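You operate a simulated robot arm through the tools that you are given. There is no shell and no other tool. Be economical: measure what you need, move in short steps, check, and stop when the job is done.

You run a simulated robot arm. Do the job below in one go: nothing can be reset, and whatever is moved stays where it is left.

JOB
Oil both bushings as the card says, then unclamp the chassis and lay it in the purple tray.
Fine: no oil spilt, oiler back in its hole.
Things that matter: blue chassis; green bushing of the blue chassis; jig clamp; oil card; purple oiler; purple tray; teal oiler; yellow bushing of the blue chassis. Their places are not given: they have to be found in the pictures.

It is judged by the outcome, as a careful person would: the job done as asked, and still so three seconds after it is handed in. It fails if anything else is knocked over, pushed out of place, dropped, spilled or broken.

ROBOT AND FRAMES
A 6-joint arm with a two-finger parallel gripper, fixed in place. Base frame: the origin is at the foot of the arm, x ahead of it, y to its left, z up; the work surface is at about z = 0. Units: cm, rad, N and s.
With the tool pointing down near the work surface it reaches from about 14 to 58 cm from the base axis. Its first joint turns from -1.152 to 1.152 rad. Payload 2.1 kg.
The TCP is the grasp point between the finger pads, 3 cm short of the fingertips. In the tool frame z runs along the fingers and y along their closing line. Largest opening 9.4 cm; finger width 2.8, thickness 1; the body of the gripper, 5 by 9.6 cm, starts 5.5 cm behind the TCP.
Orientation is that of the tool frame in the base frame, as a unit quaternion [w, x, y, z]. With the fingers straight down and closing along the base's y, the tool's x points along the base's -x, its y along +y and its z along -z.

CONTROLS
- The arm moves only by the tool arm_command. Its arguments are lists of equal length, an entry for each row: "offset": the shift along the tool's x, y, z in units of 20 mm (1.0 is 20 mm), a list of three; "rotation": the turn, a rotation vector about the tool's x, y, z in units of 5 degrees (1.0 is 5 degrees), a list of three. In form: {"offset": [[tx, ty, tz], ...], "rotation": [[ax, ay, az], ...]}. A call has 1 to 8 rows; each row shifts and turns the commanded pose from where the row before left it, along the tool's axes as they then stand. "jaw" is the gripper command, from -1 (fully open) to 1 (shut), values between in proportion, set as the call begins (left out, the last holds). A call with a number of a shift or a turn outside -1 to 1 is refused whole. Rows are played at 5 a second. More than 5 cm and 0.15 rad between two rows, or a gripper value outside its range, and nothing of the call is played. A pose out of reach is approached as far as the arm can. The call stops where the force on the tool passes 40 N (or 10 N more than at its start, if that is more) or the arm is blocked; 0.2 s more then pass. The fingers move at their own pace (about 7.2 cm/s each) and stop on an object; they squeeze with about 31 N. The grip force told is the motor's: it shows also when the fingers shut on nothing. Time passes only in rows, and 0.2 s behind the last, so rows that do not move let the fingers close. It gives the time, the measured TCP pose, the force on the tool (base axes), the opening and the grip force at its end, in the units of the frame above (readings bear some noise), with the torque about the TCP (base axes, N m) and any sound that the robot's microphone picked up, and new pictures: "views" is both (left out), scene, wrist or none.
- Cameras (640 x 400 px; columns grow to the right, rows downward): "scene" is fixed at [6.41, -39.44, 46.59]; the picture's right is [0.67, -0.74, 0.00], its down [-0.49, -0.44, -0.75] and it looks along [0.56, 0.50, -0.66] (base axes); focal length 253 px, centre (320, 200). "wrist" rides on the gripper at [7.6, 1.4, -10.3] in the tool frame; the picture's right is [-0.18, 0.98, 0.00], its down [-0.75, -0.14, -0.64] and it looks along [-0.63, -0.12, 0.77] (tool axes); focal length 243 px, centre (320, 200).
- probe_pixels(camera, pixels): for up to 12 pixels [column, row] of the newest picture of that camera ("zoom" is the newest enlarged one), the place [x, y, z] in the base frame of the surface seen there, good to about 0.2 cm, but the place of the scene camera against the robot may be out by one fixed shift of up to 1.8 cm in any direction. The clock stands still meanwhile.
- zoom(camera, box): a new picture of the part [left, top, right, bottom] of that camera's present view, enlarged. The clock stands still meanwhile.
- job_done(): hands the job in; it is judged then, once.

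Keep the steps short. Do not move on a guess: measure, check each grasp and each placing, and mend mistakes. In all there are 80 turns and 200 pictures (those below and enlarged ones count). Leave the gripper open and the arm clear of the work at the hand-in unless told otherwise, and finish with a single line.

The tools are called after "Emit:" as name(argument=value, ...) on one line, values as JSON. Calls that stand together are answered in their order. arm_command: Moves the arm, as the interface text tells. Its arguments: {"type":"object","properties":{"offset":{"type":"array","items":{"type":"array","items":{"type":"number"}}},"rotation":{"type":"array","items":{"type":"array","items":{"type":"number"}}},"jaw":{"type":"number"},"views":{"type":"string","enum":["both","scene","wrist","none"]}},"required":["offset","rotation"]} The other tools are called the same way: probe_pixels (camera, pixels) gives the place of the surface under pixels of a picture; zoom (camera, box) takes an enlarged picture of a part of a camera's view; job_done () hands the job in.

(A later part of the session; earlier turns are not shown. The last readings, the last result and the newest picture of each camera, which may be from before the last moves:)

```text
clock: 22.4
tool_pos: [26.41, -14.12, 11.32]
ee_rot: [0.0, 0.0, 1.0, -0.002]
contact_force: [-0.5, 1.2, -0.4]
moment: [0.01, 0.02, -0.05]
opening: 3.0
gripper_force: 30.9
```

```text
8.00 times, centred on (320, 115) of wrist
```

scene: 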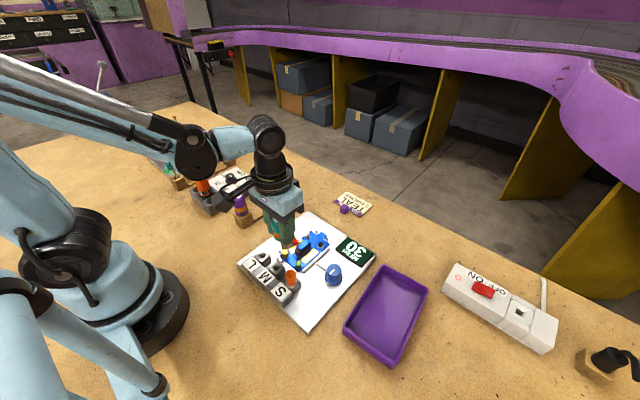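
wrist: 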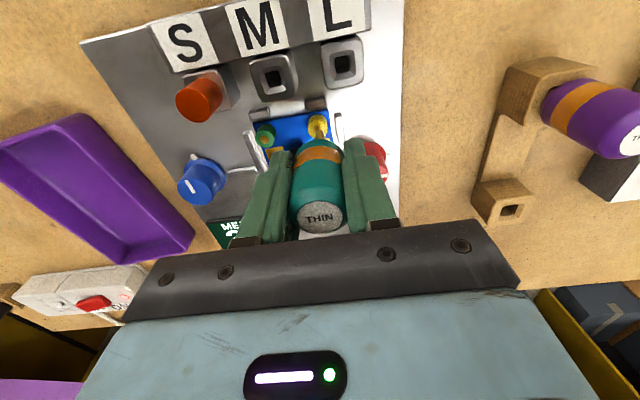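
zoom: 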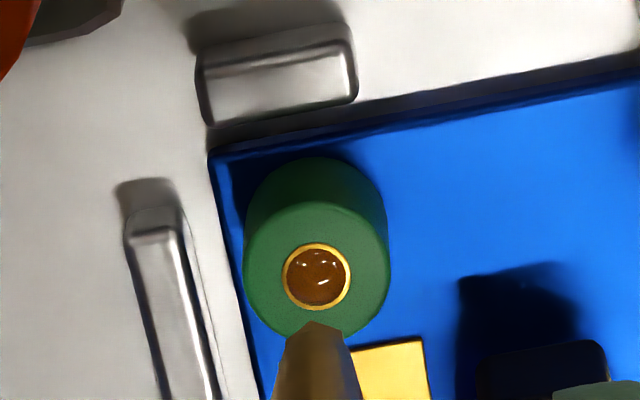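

One drop on green, same look as yellow's first. Press 2.

Emit:
arm_command(offset=[[0, 0, 0.5], [0, 0, 0.5], [0, 0, 0.1]], rotation=[[0, 0, 0], [0, 0, 0], [0, 0, 0]], views="none")

Emit:
arm_command(offset=[[0, 0, -0.6], [0, 0, -0.5]], rotation=[[0, 0, 0], [0, 0, 0]], views="none")

Emit:
zoom(camera="wrist", box=[280, 90, 360, 140])

```text
clock: 23.2
tool_pos: [26.34, -14.09, 9.2]
ee_rot: [0.0, 0.0, 1.0, -0.001]
contact_force: [-2.4, 1.1, 26.6]
moment: [0.21, 0.2, 0.0]
opening: 2.99
gripper_force: 30.9
```

```text
clock: 23.8
tool_pos: [26.38, -13.91, 11.31]
ee_rot: [0.0, 0.001, 1.0, -0.001]
contact_force: [0.2, 0.0, -0.9]
moment: [-0.04, -0.01, 0.0]
opening: 2.99
gripper_force: 31.3
```

```text
8.00 times, centred on (320, 115) of wrist
```

zoom: 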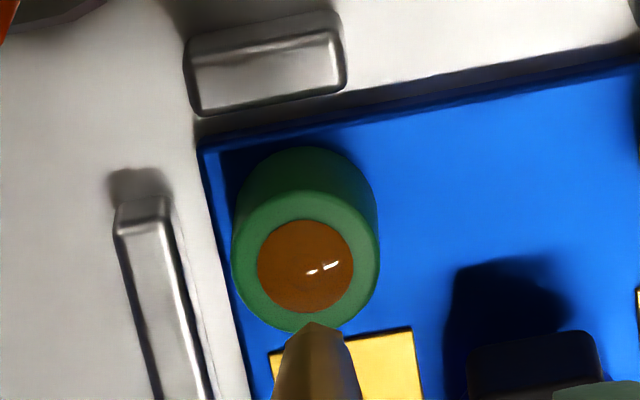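

Two drops. Press 3.

Emit:
arm_command(offset=[[0, 0, 0.5], [0, 0, 0.5], [0, 0, 0.1]], rotation=[[0, 0, 0], [0, 0, 0], [0, 0, 0]], views="none")

Emit:
arm_command(offset=[[0, 0, -0.6], [0, 0, -0.5]], rotation=[[0, 0, 0], [0, 0, 0]], views="none")

Emit:
zoom(camera="wrist", box=[280, 90, 360, 140])

Emit:
zoom(camera="scene", box=[285, 235, 325, 275])

```text
clock: 24.6
tool_pos: [26.5, -13.97, 9.02]
ee_rot: [0.0, 0.001, 1.0, 0.0]
contact_force: [-2.6, 1.4, 25.0]
moment: [0.19, 0.23, 0.04]
opening: 2.98
gripper_force: 31.4
```

```text
clock: 25.2
tool_pos: [26.49, -13.98, 11.3]
ee_rot: [-0.001, 0.0, 1.0, 0.0]
contact_force: [0.4, -0.5, -0.7]
moment: [0.06, -0.01, 0.01]
opening: 2.99
gripper_force: 30.8
```

```text
8.00 times, centred on (320, 115) of wrist
```

zoom: 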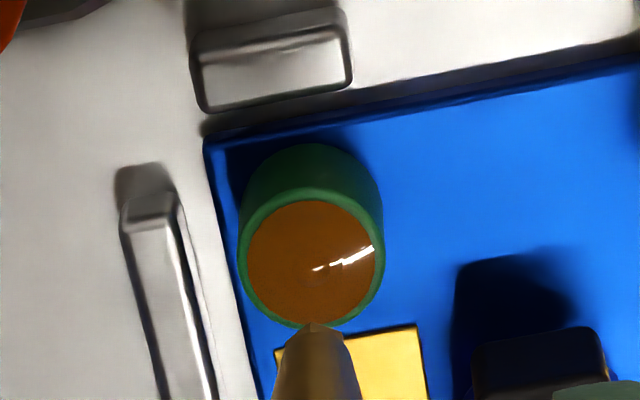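

```text
10.00 times, centred on (305, 255) of scene
```

zoom: 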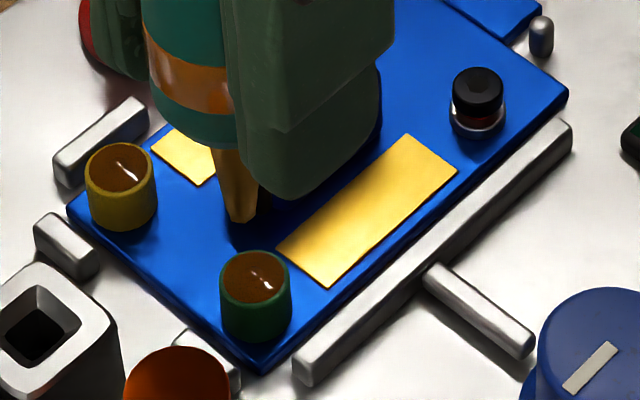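

Both bushings hold 3 drops. Lift and carry the oiler back to above its hole.

Emit:
arm_command(offset=[[0, 0, -1], [0, 0, -1], [0, 0, -1], [-0.5, 0.95, -0.2], [-0.5, 0.95, 0], [-0.5, 0.95, 0], [-0.5, 0.95, 0], [-0.5, 0.95, 0]], rotation=[[0, 0, 0], [0, 0, 0], [0, 0, 0], [0, 0, 0], [0, 0, 0], [0, 0, 0], [0, 0, 0], [0, 0, 0]], views="none")

Emit:
arm_command(offset=[[-0.5, 0.95, 0], [-0.5, 0.95, 0], [-0.5, 0.95, 0], [-0.5, 0.95, 0], [-0.5, 0.95, 0], [-0.5, 0.85, 0]], rotation=[[0, 0, 0], [0, 0, 0], [0, 0, 0], [0, 0, 0], [0, 0, 0], [0, 0, 0]])

Emit:
zoom(camera="wrist", box=[280, 80, 360, 150])

```text
clock: 27.0
tool_pos: [31.58, -4.54, 17.76]
ee_rot: [-0.001, 0.001, 1.0, 0.0]
contact_force: [0.3, -0.6, -1.5]
moment: [0.01, -0.01, 0.01]
opening: 3.0
gripper_force: 31.0
```

```text
clock: 28.4
tool_pos: [37.35, 6.52, 17.67]
ee_rot: [-0.001, 0.001, 1.0, -0.001]
contact_force: [0.4, 0.5, -1.1]
moment: [-0.02, -0.02, -0.01]
opening: 2.99
gripper_force: 30.8
```

scene: 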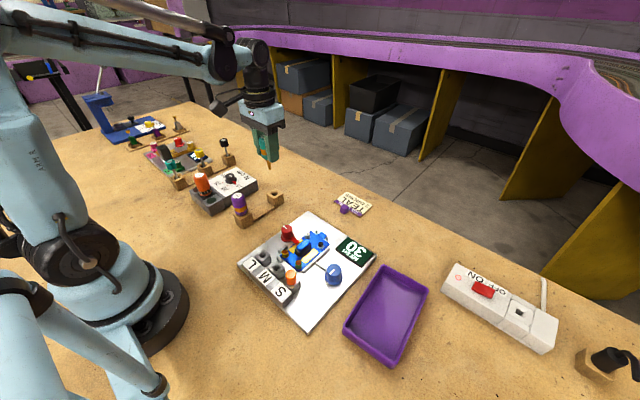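
wrist: 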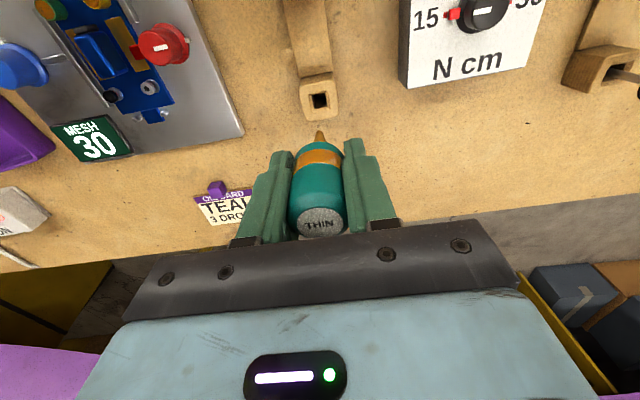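

```text
5.71 times, centred on (320, 115) of wrist
```

zoom: 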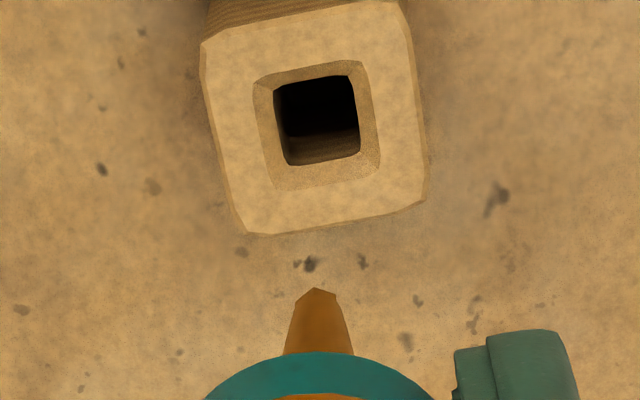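

Summing commands, I'm 0.08 cm short in x and y from the original grasp spot. Correct and lower until the tip is about 1 cm above the hole.

Emit:
arm_command(offset=[[-0.05, 0.04, 0.8], [0, 0, 0.9], [0, 0, 0.9], [0, 0, 0.7]], rotation=[[0, 0, 0], [0, 0, 0], [0, 0, 0], [0, 0, 0]], views="wrist")

Emit:
zoom(camera="wrist", box=[280, 90, 360, 140])

Emit:
zoom(camera="scene", box=[250, 165, 300, 215])

```text
clock: 29.4
tool_pos: [37.54, 6.66, 11.17]
ee_rot: [0.0, 0.001, 1.0, -0.001]
contact_force: [0.2, 0.6, -1.5]
moment: [0.01, 0.01, -0.01]
opening: 2.98
gripper_force: 30.9
```

wrist: 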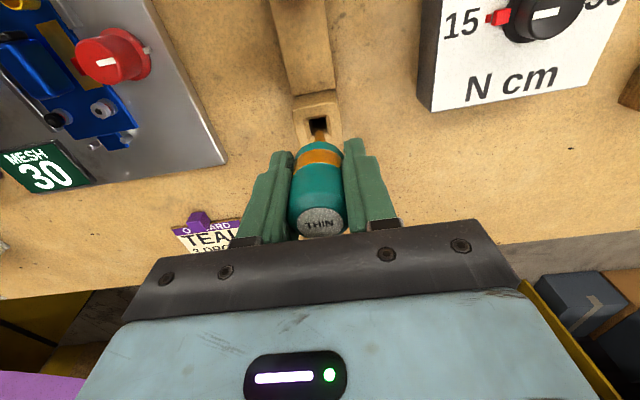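

```text
8.00 times, centred on (320, 115) of wrist
```

zoom: 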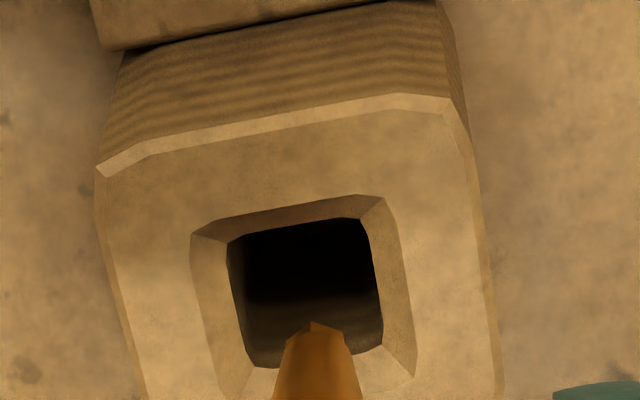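

```text
8.00 times, centred on (275, 190) of scene
```

zoom: 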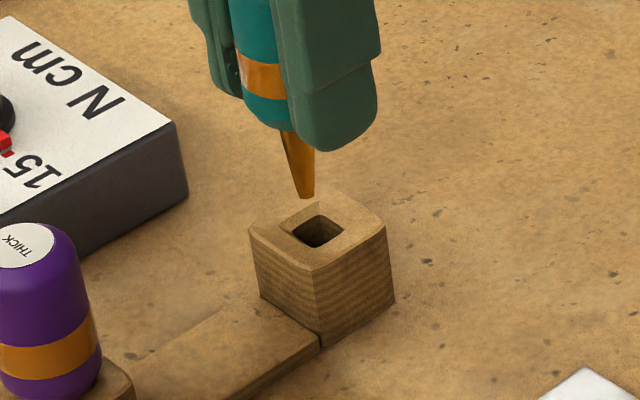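

Tip is over the hole. Lower in with moderate steps and watch the force.

Emit:
arm_command(offset=[[0, 0, 0.4], [0, 0, 0.4], [0, 0, 0.4], [0, 0, 0.4], [0, 0, 0.3]], rotation=[[0, 0, 0], [0, 0, 0], [0, 0, 0], [0, 0, 0], [0, 0, 0]], views="wrist")

Emit:
zoom(camera="scene", box=[250, 165, 300, 215])

```text
clock: 30.6
tool_pos: [37.6, 6.6, 7.3]
ee_rot: [0.0, 0.001, 1.0, -0.001]
contact_force: [-0.1, 0.3, -0.6]
moment: [0.02, -0.01, 0.03]
opening: 2.98
gripper_force: 31.7
```

wrist: 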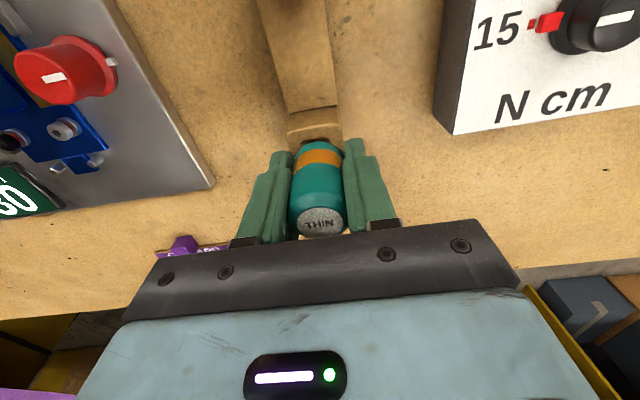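

```text
8.00 times, centred on (275, 190) of scene
```

zoom: 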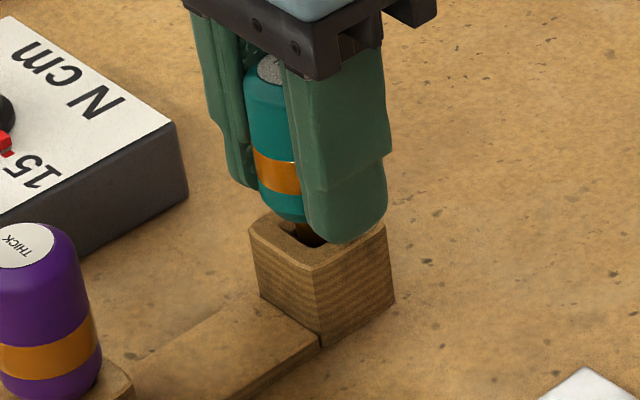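

It is in, with no force. Lower the last few mm gently.

Emit:
arm_command(offset=[[0, 0, 0.1], [0, 0, 0.1], [0, 0, 0.05]], rotation=[[0, 0, 0], [0, 0, 0], [0, 0, 0]], views="none")

Emit:
zoom(camera="scene", box=[250, 165, 300, 215])

```text
clock: 31.4
tool_pos: [37.5, 6.68, 6.74]
ee_rot: [0.001, 0.002, 1.0, -0.001]
contact_force: [-0.9, -0.1, -0.1]
moment: [-0.03, -0.01, -0.01]
opening: 3.0
gripper_force: 30.8
```

```text
8.00 times, centred on (275, 190) of scene
```

zoom: 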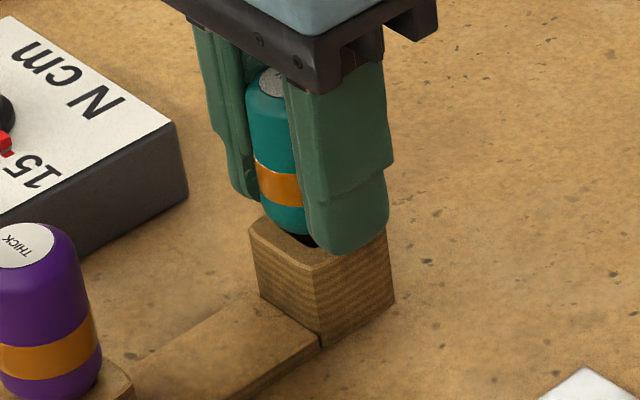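

Emit:
arm_command(offset=[[0, 0, 0.04], [0, 0, 0.04], [0, 0, 0]], rotation=[[0, 0, 0], [0, 0, 0], [0, 0, 0]], views="none")

Emit:
zoom(camera="scene", box=[260, 180, 290, 205])

```text
clock: 32.2
tool_pos: [37.57, 6.6, 6.65]
ee_rot: [0.0, 0.0, 1.0, 0.0]
contact_force: [0.3, -0.1, -1.1]
moment: [-0.02, 0.01, -0.03]
opening: 3.0
gripper_force: 30.7
```

```text
16.00 times, centred on (275, 192) of scene
```

zoom: 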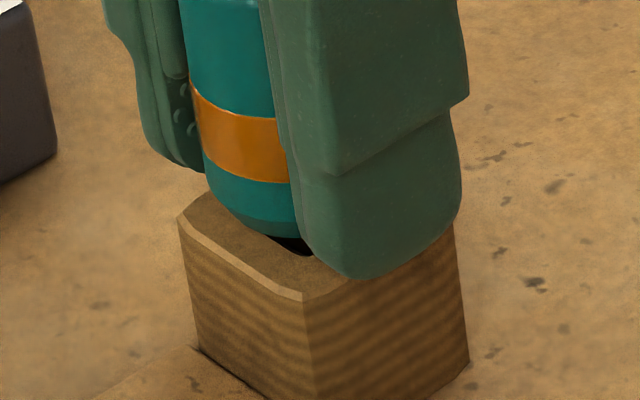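

Just above seating. Release gently by a little, then more.

Emit:
arm_command(offset=[[0, 0, 0], [0, 0, 0], [0, 0, 0]], rotation=[[0, 0, 0], [0, 0, 0], [0, 0, 0]], jaw=0.25, views="none")

Emit:
arm_command(offset=[[0, 0, 0], [0, 0, 0], [0, 0, 0]], rotation=[[0, 0, 0], [0, 0, 0], [0, 0, 0]], jaw=-0.8, views="wrist")

Emit:
zoom(camera="scene", box=[250, 165, 300, 215])

```text
clock: 33.0
tool_pos: [37.61, 6.61, 6.68]
ee_rot: [0.0, 0.001, 1.0, -0.001]
contact_force: [0.1, -0.3, 0.0]
moment: [0.01, 0.0, 0.02]
opening: 3.52
gripper_force: 0.1
```

```text
clock: 33.8
tool_pos: [37.56, 6.67, 6.75]
ee_rot: [0.001, 0.0, 1.0, 0.0]
contact_force: [0.4, 1.1, -0.3]
moment: [0.01, -0.04, 0.02]
opening: 8.46
gripper_force: 0.0
```

wrist: 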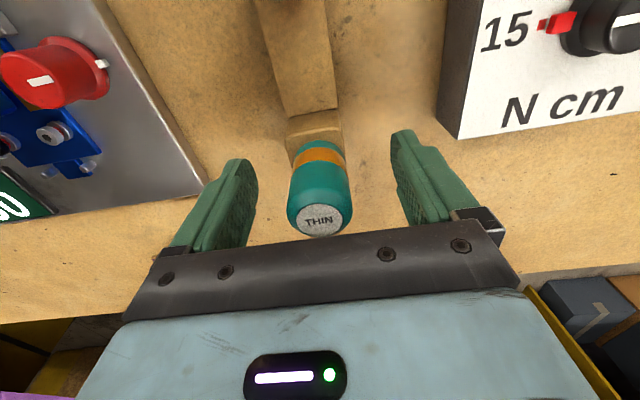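

```text
8.00 times, centred on (275, 190) of scene
```

zoom: 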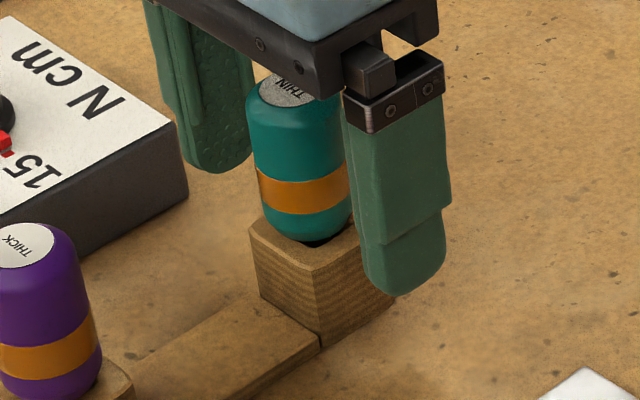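

Oiler seated upright. Rise, then move to above the red clamp knob near (30.1, -6.6).

Emit:
arm_command(offset=[[0, 0, -1], [0, 0, -1], [0, 0, -1], [0, 0, -1], [0, 0, -1], [0, 0, -1]], rotation=[[0, 0, 0], [0, 0, 0], [0, 0, 0], [0, 0, 0], [0, 0, 0], [0, 0, 0]], views="none")

Emit:
arm_command(offset=[[0.5, -0.85, 0], [0.5, -0.85, 0], [0.5, -0.85, 0], [0.5, -0.85, 0], [0.5, -0.85, 0], [0.5, -0.85, 0], [0.4, -0.8, 0], [0.4, -0.8, 0]], rotation=[[0, 0, 0], [0, 0, 0], [0, 0, 0], [0, 0, 0], [0, 0, 0], [0, 0, 0], [0, 0, 0], [0, 0, 0]])

Emit:
zoom(camera="wrist", box=[240, 50, 400, 170])

Emit:
zoom(camera="scene", box=[230, 170, 310, 250])

```text
clock: 35.2
tool_pos: [37.66, 6.75, 18.55]
ee_rot: [-0.001, 0.001, 1.0, 0.0]
contact_force: [0.2, 0.3, 0.2]
moment: [0.02, 0.02, 0.05]
opening: 8.47
gripper_force: 0.1
```

```text
clock: 37.0
tool_pos: [29.88, -6.66, 18.66]
ee_rot: [0.001, 0.001, 1.0, -0.001]
contact_force: [-0.3, 0.8, -0.2]
moment: [-0.03, -0.01, 0.0]
opening: 8.46
gripper_force: 0.0
```

scene: 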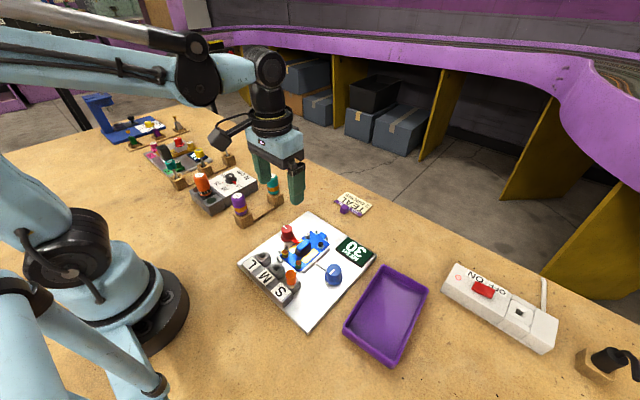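
wrist: 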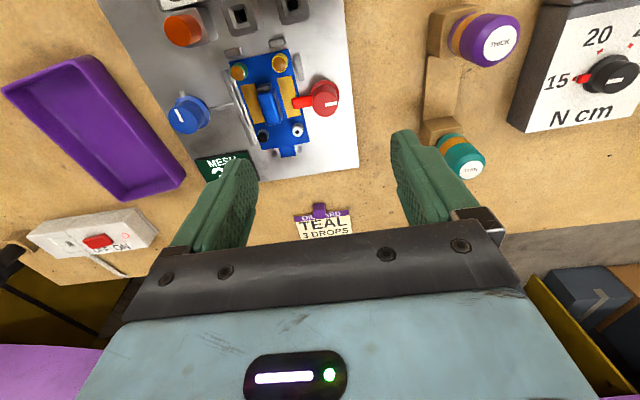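

```text
3.33 times, centred on (320, 110) of wrist
```

zoom: 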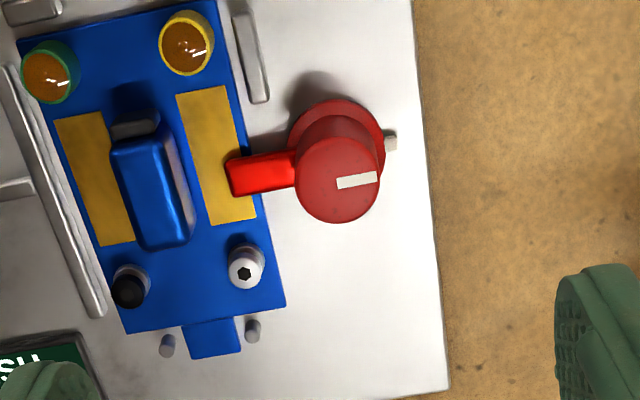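

```text
5.00 times, centred on (270, 210) of scene
```

zoom: 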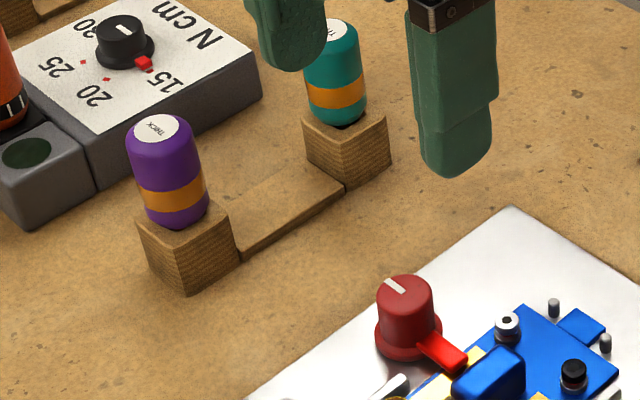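

Emit:
probe_pixels(camera="wrist", pixels=[[322, 105], [327, 104], [323, 96], [316, 105], [297, 103], [304, 102], [341, 92], [298, 131], [291, 151], [298, 67], [264, 97], [269, 120]])

Emit:
zoom(camera="wrist", box=[285, 75, 355, 125])

```text
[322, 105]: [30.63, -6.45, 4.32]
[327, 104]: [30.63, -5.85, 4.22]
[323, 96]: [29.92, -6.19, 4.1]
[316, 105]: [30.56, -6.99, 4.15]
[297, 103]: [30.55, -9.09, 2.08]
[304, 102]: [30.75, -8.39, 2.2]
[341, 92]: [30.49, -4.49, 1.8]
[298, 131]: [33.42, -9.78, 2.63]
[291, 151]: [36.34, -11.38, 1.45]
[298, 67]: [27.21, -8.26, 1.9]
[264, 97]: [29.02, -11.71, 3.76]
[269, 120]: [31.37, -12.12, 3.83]
```

```text
8.00 times, centred on (320, 100) of wrist
```

zoom: 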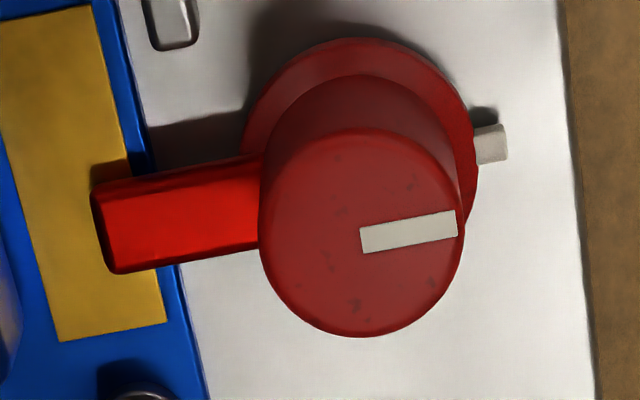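

Knob top centre ≈ (30.6, -6.05, 4.25), about 2 cm wide; lever at z ≈2.1; motor block at y≈-11. Narrow the jaws to 4.2 cm and go down to z≈9.

Emit:
arm_command(offset=[[-0.18, 0.15, 0], [-0.18, 0.15, 0.8], [0, 0, 1], [0, 0, 1], [0, 0, 1], [0, 0, 1]], rotation=[[0, 0, 0], [0, 0, 0], [0, 0, 0], [0, 0, 0], [0, 0, 0], [0, 0, 0]], jaw=0.1)

Emit:
zoom(camera="scene", box=[250, 180, 330, 260])

```text
clock: 38.4
tool_pos: [30.79, -5.99, 8.99]
ee_rot: [0.0, 0.001, 1.0, -0.001]
contact_force: [0.1, 0.4, 0.5]
moment: [0.02, 0.04, 0.04]
opening: 4.2
gripper_force: 0.1
```

scene: 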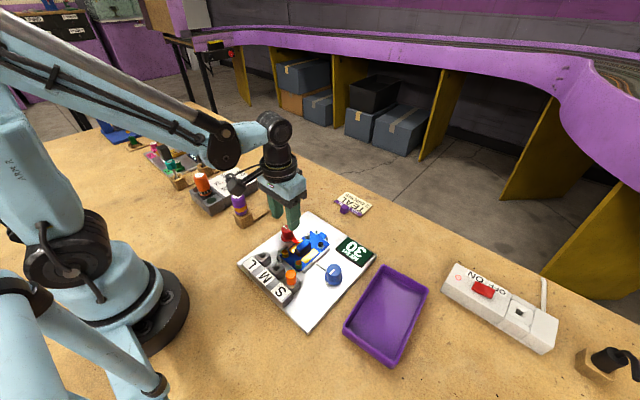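
wrist: 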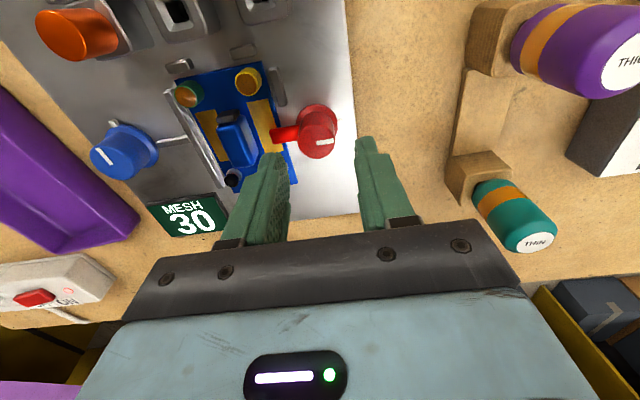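

```text
5.00 times, centred on (290, 220) of scene
```

zoom: 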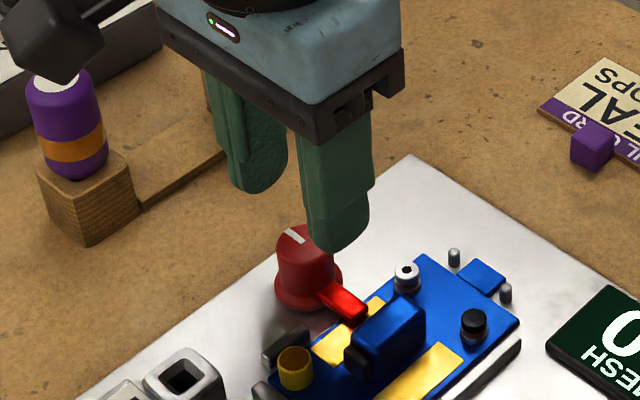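

Emit:
probe_pixels(camera="wrist", pixels=[[318, 142], [318, 130], [304, 143], [333, 139], [319, 152], [275, 135], [280, 178], [357, 165]])

Emit:
zoom(camera="wrist", box=[260, 90, 380, 165])

```text
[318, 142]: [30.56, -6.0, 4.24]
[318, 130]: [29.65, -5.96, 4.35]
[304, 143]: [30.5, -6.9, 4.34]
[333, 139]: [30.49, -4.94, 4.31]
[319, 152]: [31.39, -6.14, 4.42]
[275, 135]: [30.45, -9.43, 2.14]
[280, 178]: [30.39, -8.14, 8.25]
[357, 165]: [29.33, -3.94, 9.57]
```

```text
5.33 times, centred on (320, 128) of wrist
```

zoom: 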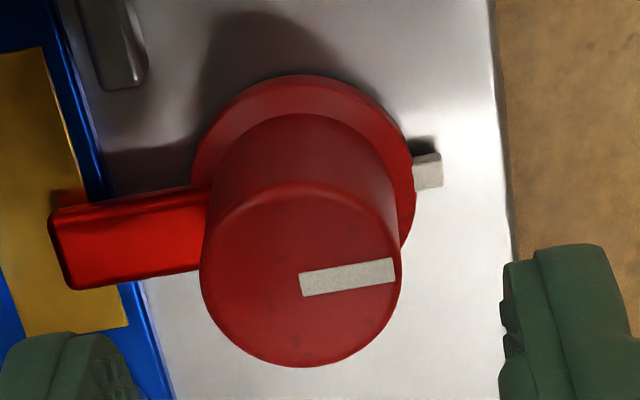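

Knob centre (30.55, -6.0), aligned. Descend to z≈5.6 and close on the knob.

Emit:
arm_command(offset=[[0.05, 0, 0.8], [0, 0, 0.6], [0, 0, 0.3]], rotation=[[0, 0, 0], [0, 0, 0], [0, 0, 0]], views="none")

Emit:
arm_command(offset=[[0, 0, 0], [0, 0, 0], [0, 0, 0]], rotation=[[0, 0, 0], [0, 0, 0], [0, 0, 0]], jaw=0.7, views="wrist")

Emit:
zoom(camera="scene", box=[260, 200, 330, 260])

```text
clock: 39.2
tool_pos: [30.48, -6.12, 5.67]
ee_rot: [0.0, 0.001, 1.0, -0.001]
contact_force: [0.0, -0.4, -0.7]
moment: [0.02, 0.02, -0.04]
opening: 4.23
gripper_force: 0.1
```

```text
clock: 40.0
tool_pos: [30.28, -6.28, 5.71]
ee_rot: [0.0, 0.002, 1.0, -0.002]
contact_force: [1.2, -21.9, -18.3]
moment: [0.12, -0.07, 0.01]
opening: 2.56
gripper_force: 45.2
```

wrist: 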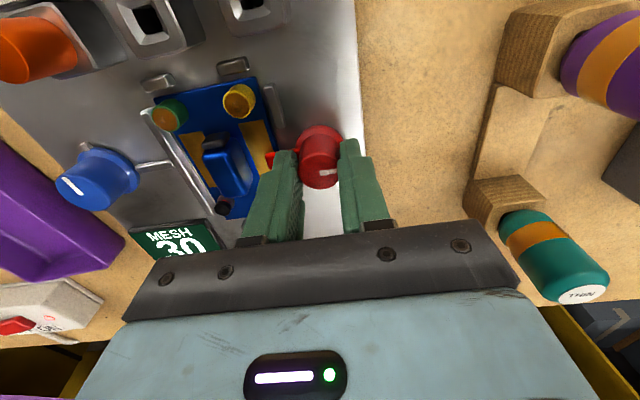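

```text
6.67 times, centred on (295, 230) of scene
```

zoom: 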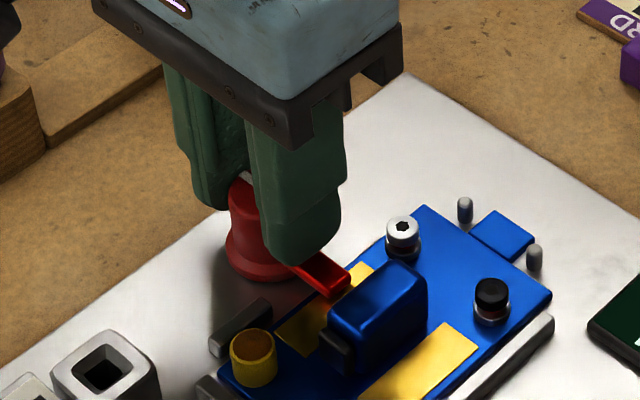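

Lateral force -22 N in y: the grip is off-centre; shift 1.5 mm toward -y.

Emit:
arm_command(offset=[[0, -0.07, 0], [0, 0, 0]], rotation=[[0, 0, 0], [0, 0, 0]], views="none")

```text
clock: 40.6
tool_pos: [30.62, -6.23, 5.81]
ee_rot: [0.0, 0.001, 1.0, -0.001]
contact_force: [4.1, -12.8, -22.8]
moment: [-0.04, -0.07, -0.03]
opening: 2.54
gripper_force: 45.2
```

Emit:
arm_command(offset=[[0, -0.07, 0.04], [0, 0, 0]], rotation=[[0, 0, 0], [0, 0, 0]], views="none")

```text
clock: 41.1
tool_pos: [30.47, -6.27, 5.81]
ee_rot: [-0.002, -0.001, 1.0, 0.0]
contact_force: [-1.6, 2.0, 9.2]
moment: [-0.28, -0.46, 0.01]
opening: 2.56
gripper_force: 44.7
stopped in row 2: the force on the tool passed its limit at 43 N (the readings are from after the stop); the commanded pose is now the measured one
```

Forces are relaxed now. Try turning counter-clockwise (seen from above) by 10° and read torque.

Emit:
arm_command(offset=[[0, 0, 0], [0, 0, 0], [0, 0, 0]], rotation=[[0, 0, -1], [0, 0, -1], [0, 0, 0]], views="none")

Emit:
zoom(camera="scene", box=[260, 200, 330, 260])

```text
clock: 42.0
tool_pos: [30.53, -6.22, 5.6]
ee_rot: [-0.001, -0.088, 0.996, 0.001]
contact_force: [5.1, 6.1, 6.1]
moment: [-0.39, 0.86, 0.01]
opening: 2.56
gripper_force: 44.7
```

```text
6.67 times, centred on (295, 230) of scene
```

zoom: 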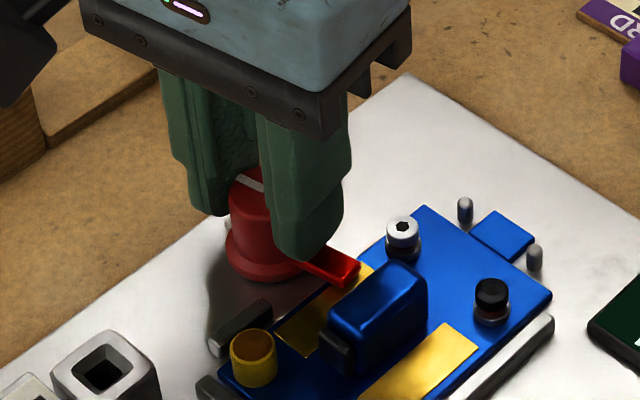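

The lever follows freely. Continue turning 40°.

Emit:
arm_command(offset=[[0, 0, 0], [0, 0, 0], [0, 0, 0], [0, 0, 0], [0, 0, 0], [0, 0, 0], [0, 0, 0], [0, 0, 0]], rotation=[[0, 0, -1], [0, 0, -1], [0, 0, -1], [0, 0, -1], [0, 0, -1], [0, 0, -1], [0, 0, -1], [0, 0, -1]], views="none")

Emit:
zoom(camera="scene", box=[260, 200, 330, 260])

```text
clock: 43.8
tool_pos: [30.43, -6.17, 5.82]
ee_rot: [-0.001, -0.424, 0.905, 0.003]
contact_force: [5.4, 11.3, 6.2]
moment: [-0.85, 0.27, 0.03]
opening: 2.57
gripper_force: 45.0
```

```text
6.67 times, centred on (295, 230) of scene
```

zoom: 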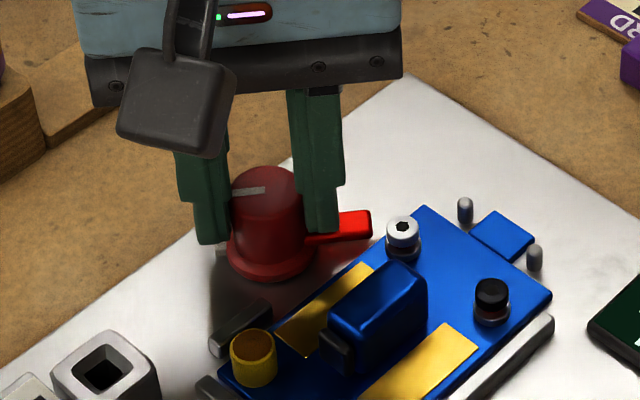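

Lever is now past the chassis edge. Another 40°, to reach ~90°.

Emit:
arm_command(offset=[[0, 0, 0], [0, 0, 0], [0, 0, 0], [0, 0, 0], [0, 0, 0], [0, 0, 0], [0, 0, 0], [0, 0, 0]], rotation=[[0, 0, -1], [0, 0, -1], [0, 0, -1], [0, 0, -1], [0, 0, -1], [0, 0, -1], [0, 0, -1], [0, 0, -1]], views="none")

Emit:
zoom(camera="scene", box=[260, 200, 330, 260])

```text
clock: 45.5
tool_pos: [30.5, -6.23, 5.71]
ee_rot: [0.001, 0.708, -0.707, -0.002]
contact_force: [-11.2, 11.2, 14.5]
moment: [-0.94, -0.19, -0.21]
opening: 2.57
gripper_force: 44.8
```

```text
6.67 times, centred on (295, 230) of scene
```

zoom: 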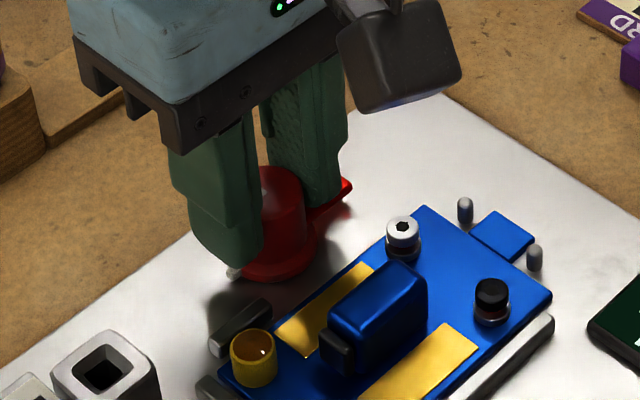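

Lever is fully off the chassis, pointing +x. Release the knob and rise.

Emit:
arm_command(offset=[[0, 0, 0], [0, 0, 0], [0, 0, 0]], rotation=[[0, 0, 0], [0, 0, 0], [0, 0, 0]], jaw=0.1, views="none")

Emit:
arm_command(offset=[[0, 0, -0.5], [0, 0, -1], [0, 0, -1], [0, 0, -1], [0, 0, -1], [0, 0, -1], [0, 0, -1]], rotation=[[0, 0, 0], [0, 0, 0], [0, 0, 0], [0, 0, 0], [0, 0, 0], [0, 0, 0], [0, 0, 0]])

Emit:
zoom(camera="scene", box=[260, 200, 340, 280])

```text
clock: 46.4
tool_pos: [30.69, -6.19, 5.66]
ee_rot: [-0.001, -0.707, 0.707, 0.001]
contact_force: [0.4, 0.5, 0.5]
moment: [0.0, 0.04, -0.01]
opening: 4.25
gripper_force: 0.0
```

```text
clock: 48.0
tool_pos: [30.51, -6.24, 18.73]
ee_rot: [-0.001, -0.707, 0.707, 0.002]
contact_force: [-0.8, 0.1, -0.2]
moment: [-0.01, 0.01, 0.02]
opening: 4.24
gripper_force: 0.1
```

scene: 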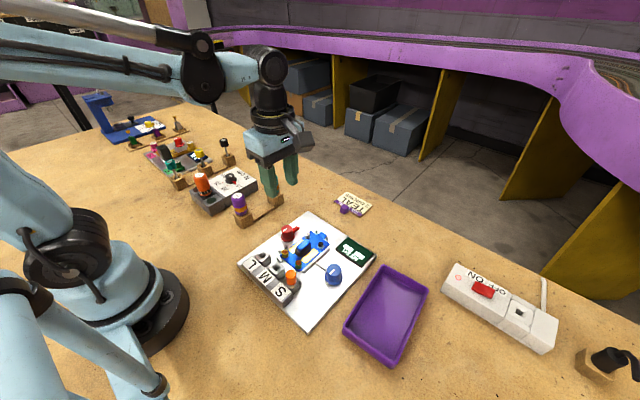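
wrist: 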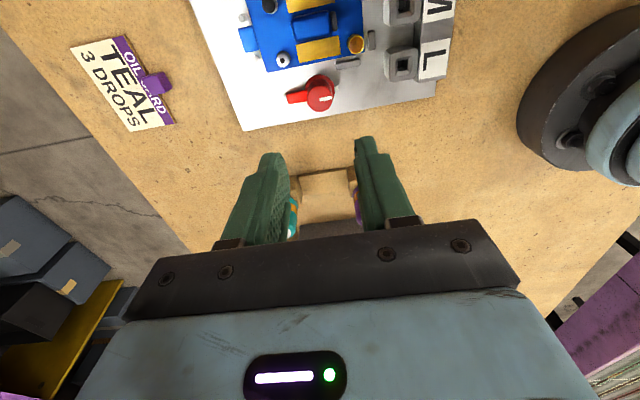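

```text
5.00 times, centred on (300, 240) of scene
```

zoom: 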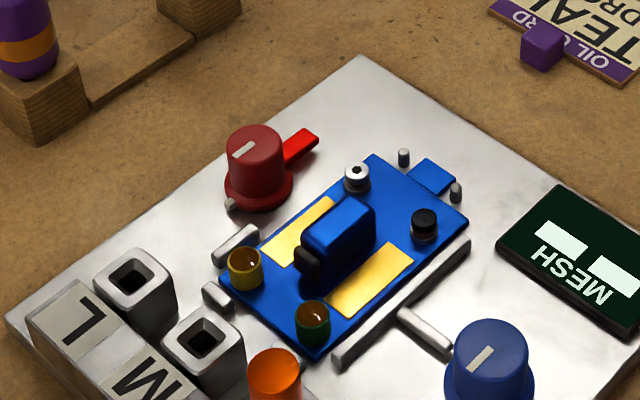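

Clamp is open. Turn the wrist back by 87° (chassis yaw ≈ +3°) in place at height.

Emit:
arm_command(offset=[[0, 0, 0], [0, 0, 0], [0, 0, 0], [0, 0, 0], [0, 0, 0], [0, 0, 0], [0, 0, 0], [0, 0, 0]], rotation=[[0, 0, 1], [0, 0, 1], [0, 0, 1], [0, 0, 1], [0, 0, 1], [0, 0, 1], [0, 0, 1], [0, 0, 1]], views="none")

Emit:
arm_command(offset=[[0, 0, 0], [0, 0, 0], [0, 0, 0], [0, 0, 0], [0, 0, 0], [0, 0, 0], [0, 0, 0], [0, 0, 0]], rotation=[[0, 0, 1], [0, 0, 1], [0, 0, 1], [0, 0, 1], [0, 0, 1], [0, 0, 1], [0, 0, 1], [0, 0, 1]], views="none")

Emit:
arm_command(offset=[[0, 0, 0], [0, -0.9, 0], [0, -0.9, 0], [0, -0.9, 0]], rotation=[[0, 0, 1], [0, 0, 0.4], [0, 0, 0], [0, 0, 0]])

Emit:
zoom(camera="wrist", box=[230, 40, 390, 160])

```text
clock: 49.8
tool_pos: [30.61, -6.28, 18.66]
ee_rot: [0.0, -0.421, 0.907, 0.002]
contact_force: [0.5, 0.3, 0.4]
moment: [-0.01, 0.02, -0.02]
opening: 4.22
gripper_force: 0.1
```

```text
clock: 51.5
tool_pos: [30.58, -6.28, 18.76]
ee_rot: [-0.002, -0.086, 0.996, 0.001]
contact_force: [-0.4, 0.5, -0.4]
moment: [-0.01, 0.05, -0.03]
opening: 4.25
gripper_force: 0.0
```

```text
clock: 52.5
tool_pos: [31.08, -11.66, 18.59]
ee_rot: [-0.002, -0.026, 1.0, 0.0]
contact_force: [-0.2, -0.6, 1.6]
moment: [-0.02, -0.04, -0.03]
opening: 4.22
gripper_force: 0.0
```

scene: 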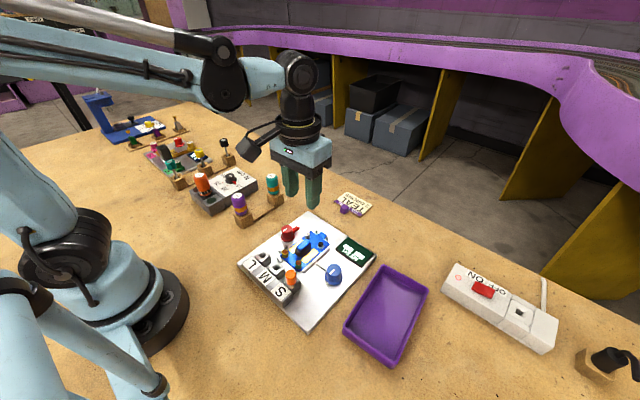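
wrist: 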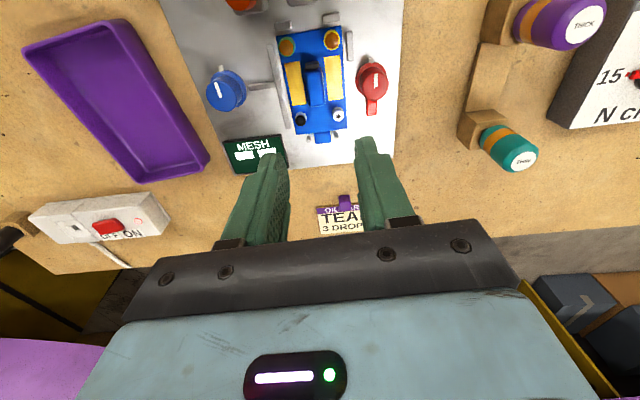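

```text
3.33 times, centred on (310, 100) of wrist
```

zoom: 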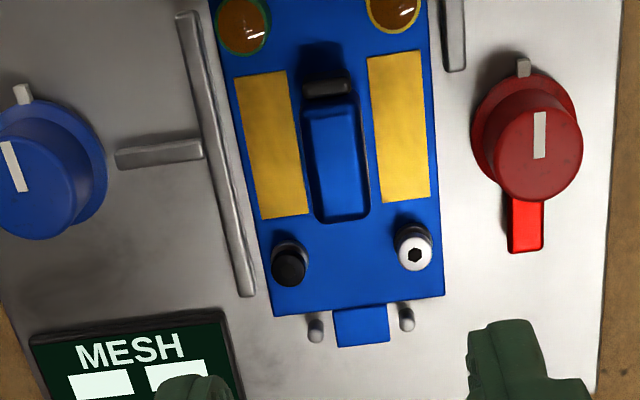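

Measure the motor block top, chassis edges, and the tray.

Emit:
probe_pixels(camera="zoom", pixels=[[310, 120], [349, 116], [360, 203], [321, 209], [335, 160], [280, 308], [438, 290], [236, 80], [425, 60], [325, 90], [288, 265], [415, 252]])

Emit:
probe_pixels(camera="wrist", pixels=[[24, 47], [126, 20], [208, 160], [143, 182], [120, 100], [46, 60], [120, 38], [190, 155], [140, 165], [85, 45]])

Emit:
zoom(camera="wrist", box=[10, 10, 230, 190])

```text
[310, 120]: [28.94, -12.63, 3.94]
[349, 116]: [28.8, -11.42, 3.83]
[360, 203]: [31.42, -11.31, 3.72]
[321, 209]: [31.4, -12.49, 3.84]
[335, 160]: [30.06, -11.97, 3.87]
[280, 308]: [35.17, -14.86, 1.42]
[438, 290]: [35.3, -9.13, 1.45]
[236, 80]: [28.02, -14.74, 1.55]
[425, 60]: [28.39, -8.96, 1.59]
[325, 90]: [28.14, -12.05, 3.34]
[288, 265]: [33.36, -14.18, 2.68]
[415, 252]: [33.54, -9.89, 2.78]
```

```text
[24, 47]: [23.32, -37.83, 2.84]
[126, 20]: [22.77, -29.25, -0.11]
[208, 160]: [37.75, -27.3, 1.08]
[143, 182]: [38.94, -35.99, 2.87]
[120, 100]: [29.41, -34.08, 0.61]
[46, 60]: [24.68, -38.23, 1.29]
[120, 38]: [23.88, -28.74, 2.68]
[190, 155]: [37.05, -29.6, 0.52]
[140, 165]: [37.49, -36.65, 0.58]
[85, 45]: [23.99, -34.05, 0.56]
```

```text
2.22 times, centred on (120, 100) of wrist
```

zoom: 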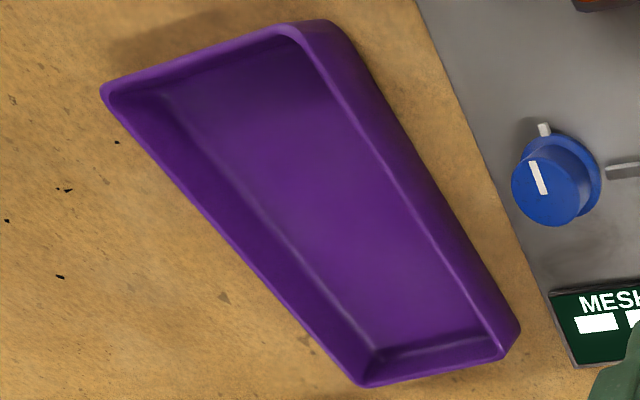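

Emit:
probe_pixels(camera="zoom", pixels=[[107, 92], [240, 52], [290, 32], [370, 120], [440, 240], [505, 350], [362, 380], [240, 245], [170, 110], [300, 60], [480, 325], [378, 345]])

Emit:
probe_pixels(camera="scene", pixels=[[382, 266], [427, 292], [390, 365], [345, 325], [384, 274], [420, 294], [388, 352], [355, 322], [302, 247]])

Emit:
zoom(camera="scene", box=[335, 255, 435, 375])

```text
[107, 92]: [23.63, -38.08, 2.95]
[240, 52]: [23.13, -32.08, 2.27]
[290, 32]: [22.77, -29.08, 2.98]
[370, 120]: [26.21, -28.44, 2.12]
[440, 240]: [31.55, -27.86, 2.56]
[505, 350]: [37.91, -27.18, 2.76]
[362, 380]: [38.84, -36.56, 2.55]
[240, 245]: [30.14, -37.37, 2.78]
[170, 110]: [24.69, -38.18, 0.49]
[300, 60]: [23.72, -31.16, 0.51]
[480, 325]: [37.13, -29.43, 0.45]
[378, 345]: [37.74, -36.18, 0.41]
```

```text
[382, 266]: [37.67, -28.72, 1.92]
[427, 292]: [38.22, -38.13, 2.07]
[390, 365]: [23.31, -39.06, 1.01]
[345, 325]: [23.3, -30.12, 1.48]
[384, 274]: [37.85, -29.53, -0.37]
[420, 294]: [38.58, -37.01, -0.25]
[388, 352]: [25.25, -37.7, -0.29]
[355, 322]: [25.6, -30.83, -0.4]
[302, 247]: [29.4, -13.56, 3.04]
```

```text
3.33 times, centred on (385, 315) of scene
```

zoom: 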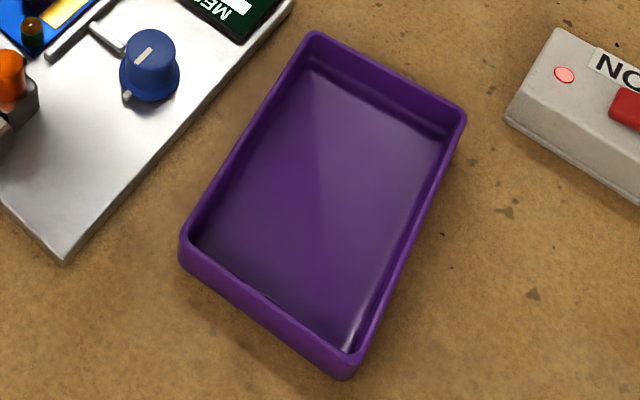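

Motor centre ≈ (30.1, -11.95), 1.4 wide, top z 3.87, yaw 3°. Tray centre ≈ (30.9, -33), yaw ≈ 6°. Centre over the motor and descend to z≈8.6.

Emit:
arm_command(offset=[[0.5, -0.12, 0], [0, 0, 1], [0, 0, 1], [0, 0, 1], [0, 0, 1], [0, 0, 1]], rotation=[[0, 0, 0], [0, 0, 0], [0, 0, 0], [0, 0, 0], [0, 0, 0], [0, 0, 0]])

Emit:
probe_pixels(camera="wrist", pixels=[[320, 150], [313, 150], [327, 150], [320, 140], [320, 160], [320, 130]])

Emit:
zoom(camera="wrist", box=[260, 90, 380, 190])

Emit:
zoom(camera="scene", box=[260, 200, 340, 280])

```text
clock: 54.0
tool_pos: [29.81, -11.86, 8.54]
ee_rot: [-0.001, -0.026, 1.0, 0.001]
contact_force: [-0.5, 0.0, -1.0]
moment: [-0.03, 0.0, 0.01]
opening: 4.23
gripper_force: 0.2
```

scene: 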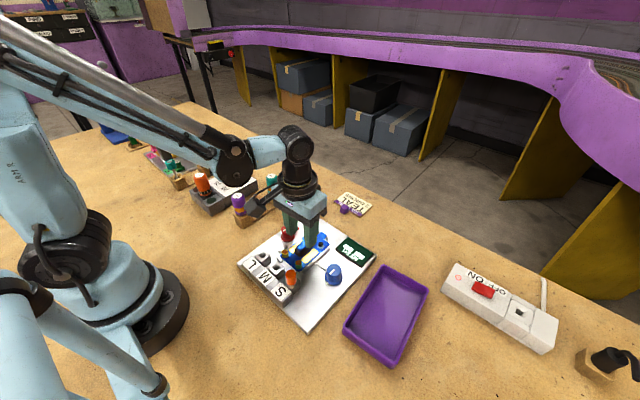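
wrist: 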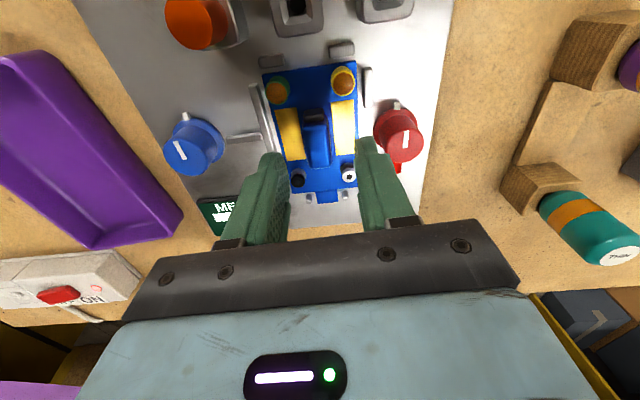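

```text
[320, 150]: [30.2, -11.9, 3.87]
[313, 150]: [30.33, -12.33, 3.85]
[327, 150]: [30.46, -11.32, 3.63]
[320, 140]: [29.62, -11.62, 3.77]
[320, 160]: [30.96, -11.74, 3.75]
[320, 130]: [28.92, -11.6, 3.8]
```

```text
4.00 times, centred on (320, 140) of wrist
```

zoom: 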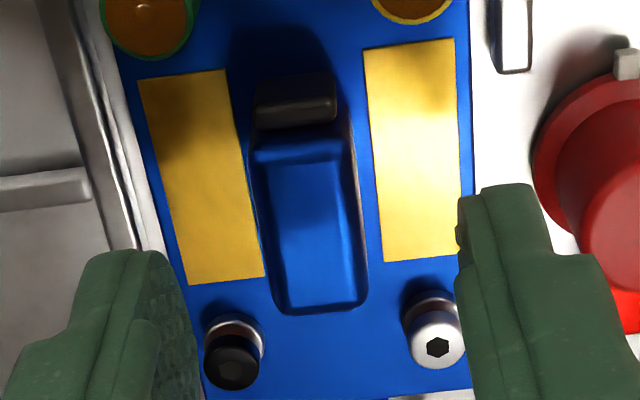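

```text
5.00 times, centred on (300, 240) of scene
```

zoom: 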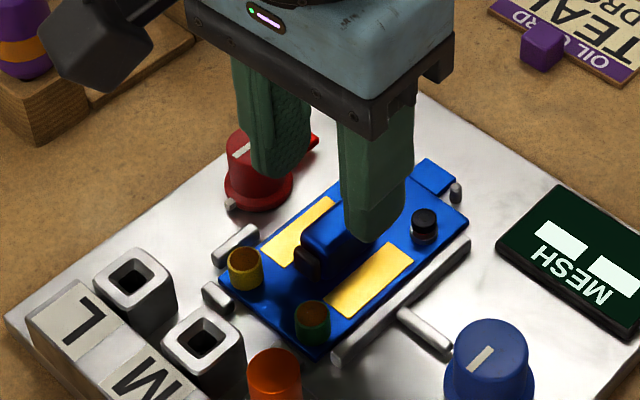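

Fingers straddle the motor block; clear of the knob. Descend to z≈4.9, then close.

Emit:
arm_command(offset=[[-0.1, 0, 0.7], [0, 0, 0.6], [0, 0, 0.5]], rotation=[[0, 0, 0], [0, 0, 0], [0, 0, 0]], views="none")

Emit:
arm_command(offset=[[0, 0, 0], [0, 0, 0], [0, 0, 0], [0, 0, 0]], rotation=[[0, 0, 0], [0, 0, 0], [0, 0, 0], [0, 0, 0]], jaw=0.85, views="wrist")

Emit:
zoom(camera="scene", box=[260, 200, 340, 280])

```text
clock: 54.8
tool_pos: [30.02, -11.89, 5.08]
ee_rot: [-0.001, -0.027, 1.0, 0.001]
contact_force: [-0.1, 0.0, 0.0]
moment: [-0.01, -0.01, 0.0]
opening: 4.21
gripper_force: 0.2
```

```text
clock: 55.8
tool_pos: [29.96, -11.97, 5.05]
ee_rot: [-0.001, -0.026, 1.0, 0.001]
contact_force: [2.1, -8.8, 0.0]
moment: [-0.27, -0.04, -0.46]
opening: 1.71
gripper_force: 30.7
```

wrist: 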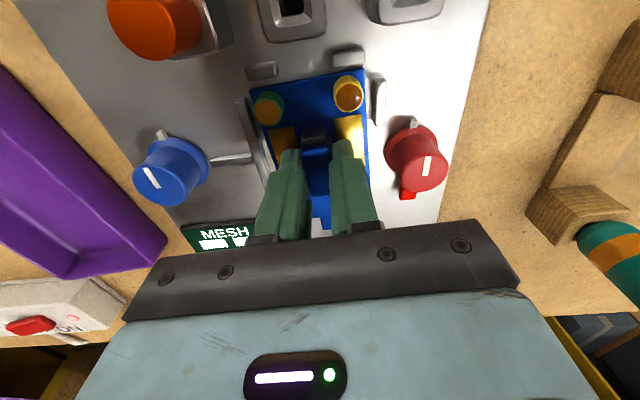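

```text
5.00 times, centred on (300, 240) of scene
```

zoom: 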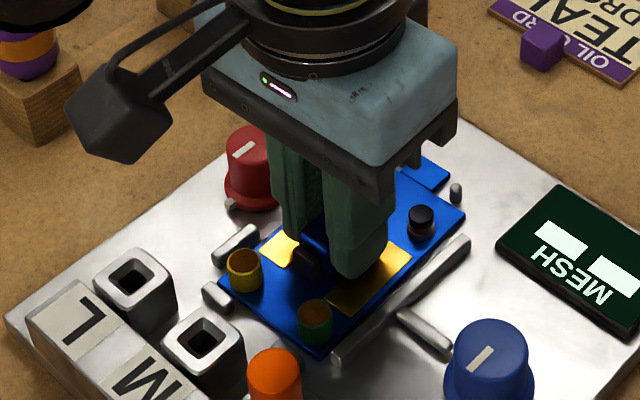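

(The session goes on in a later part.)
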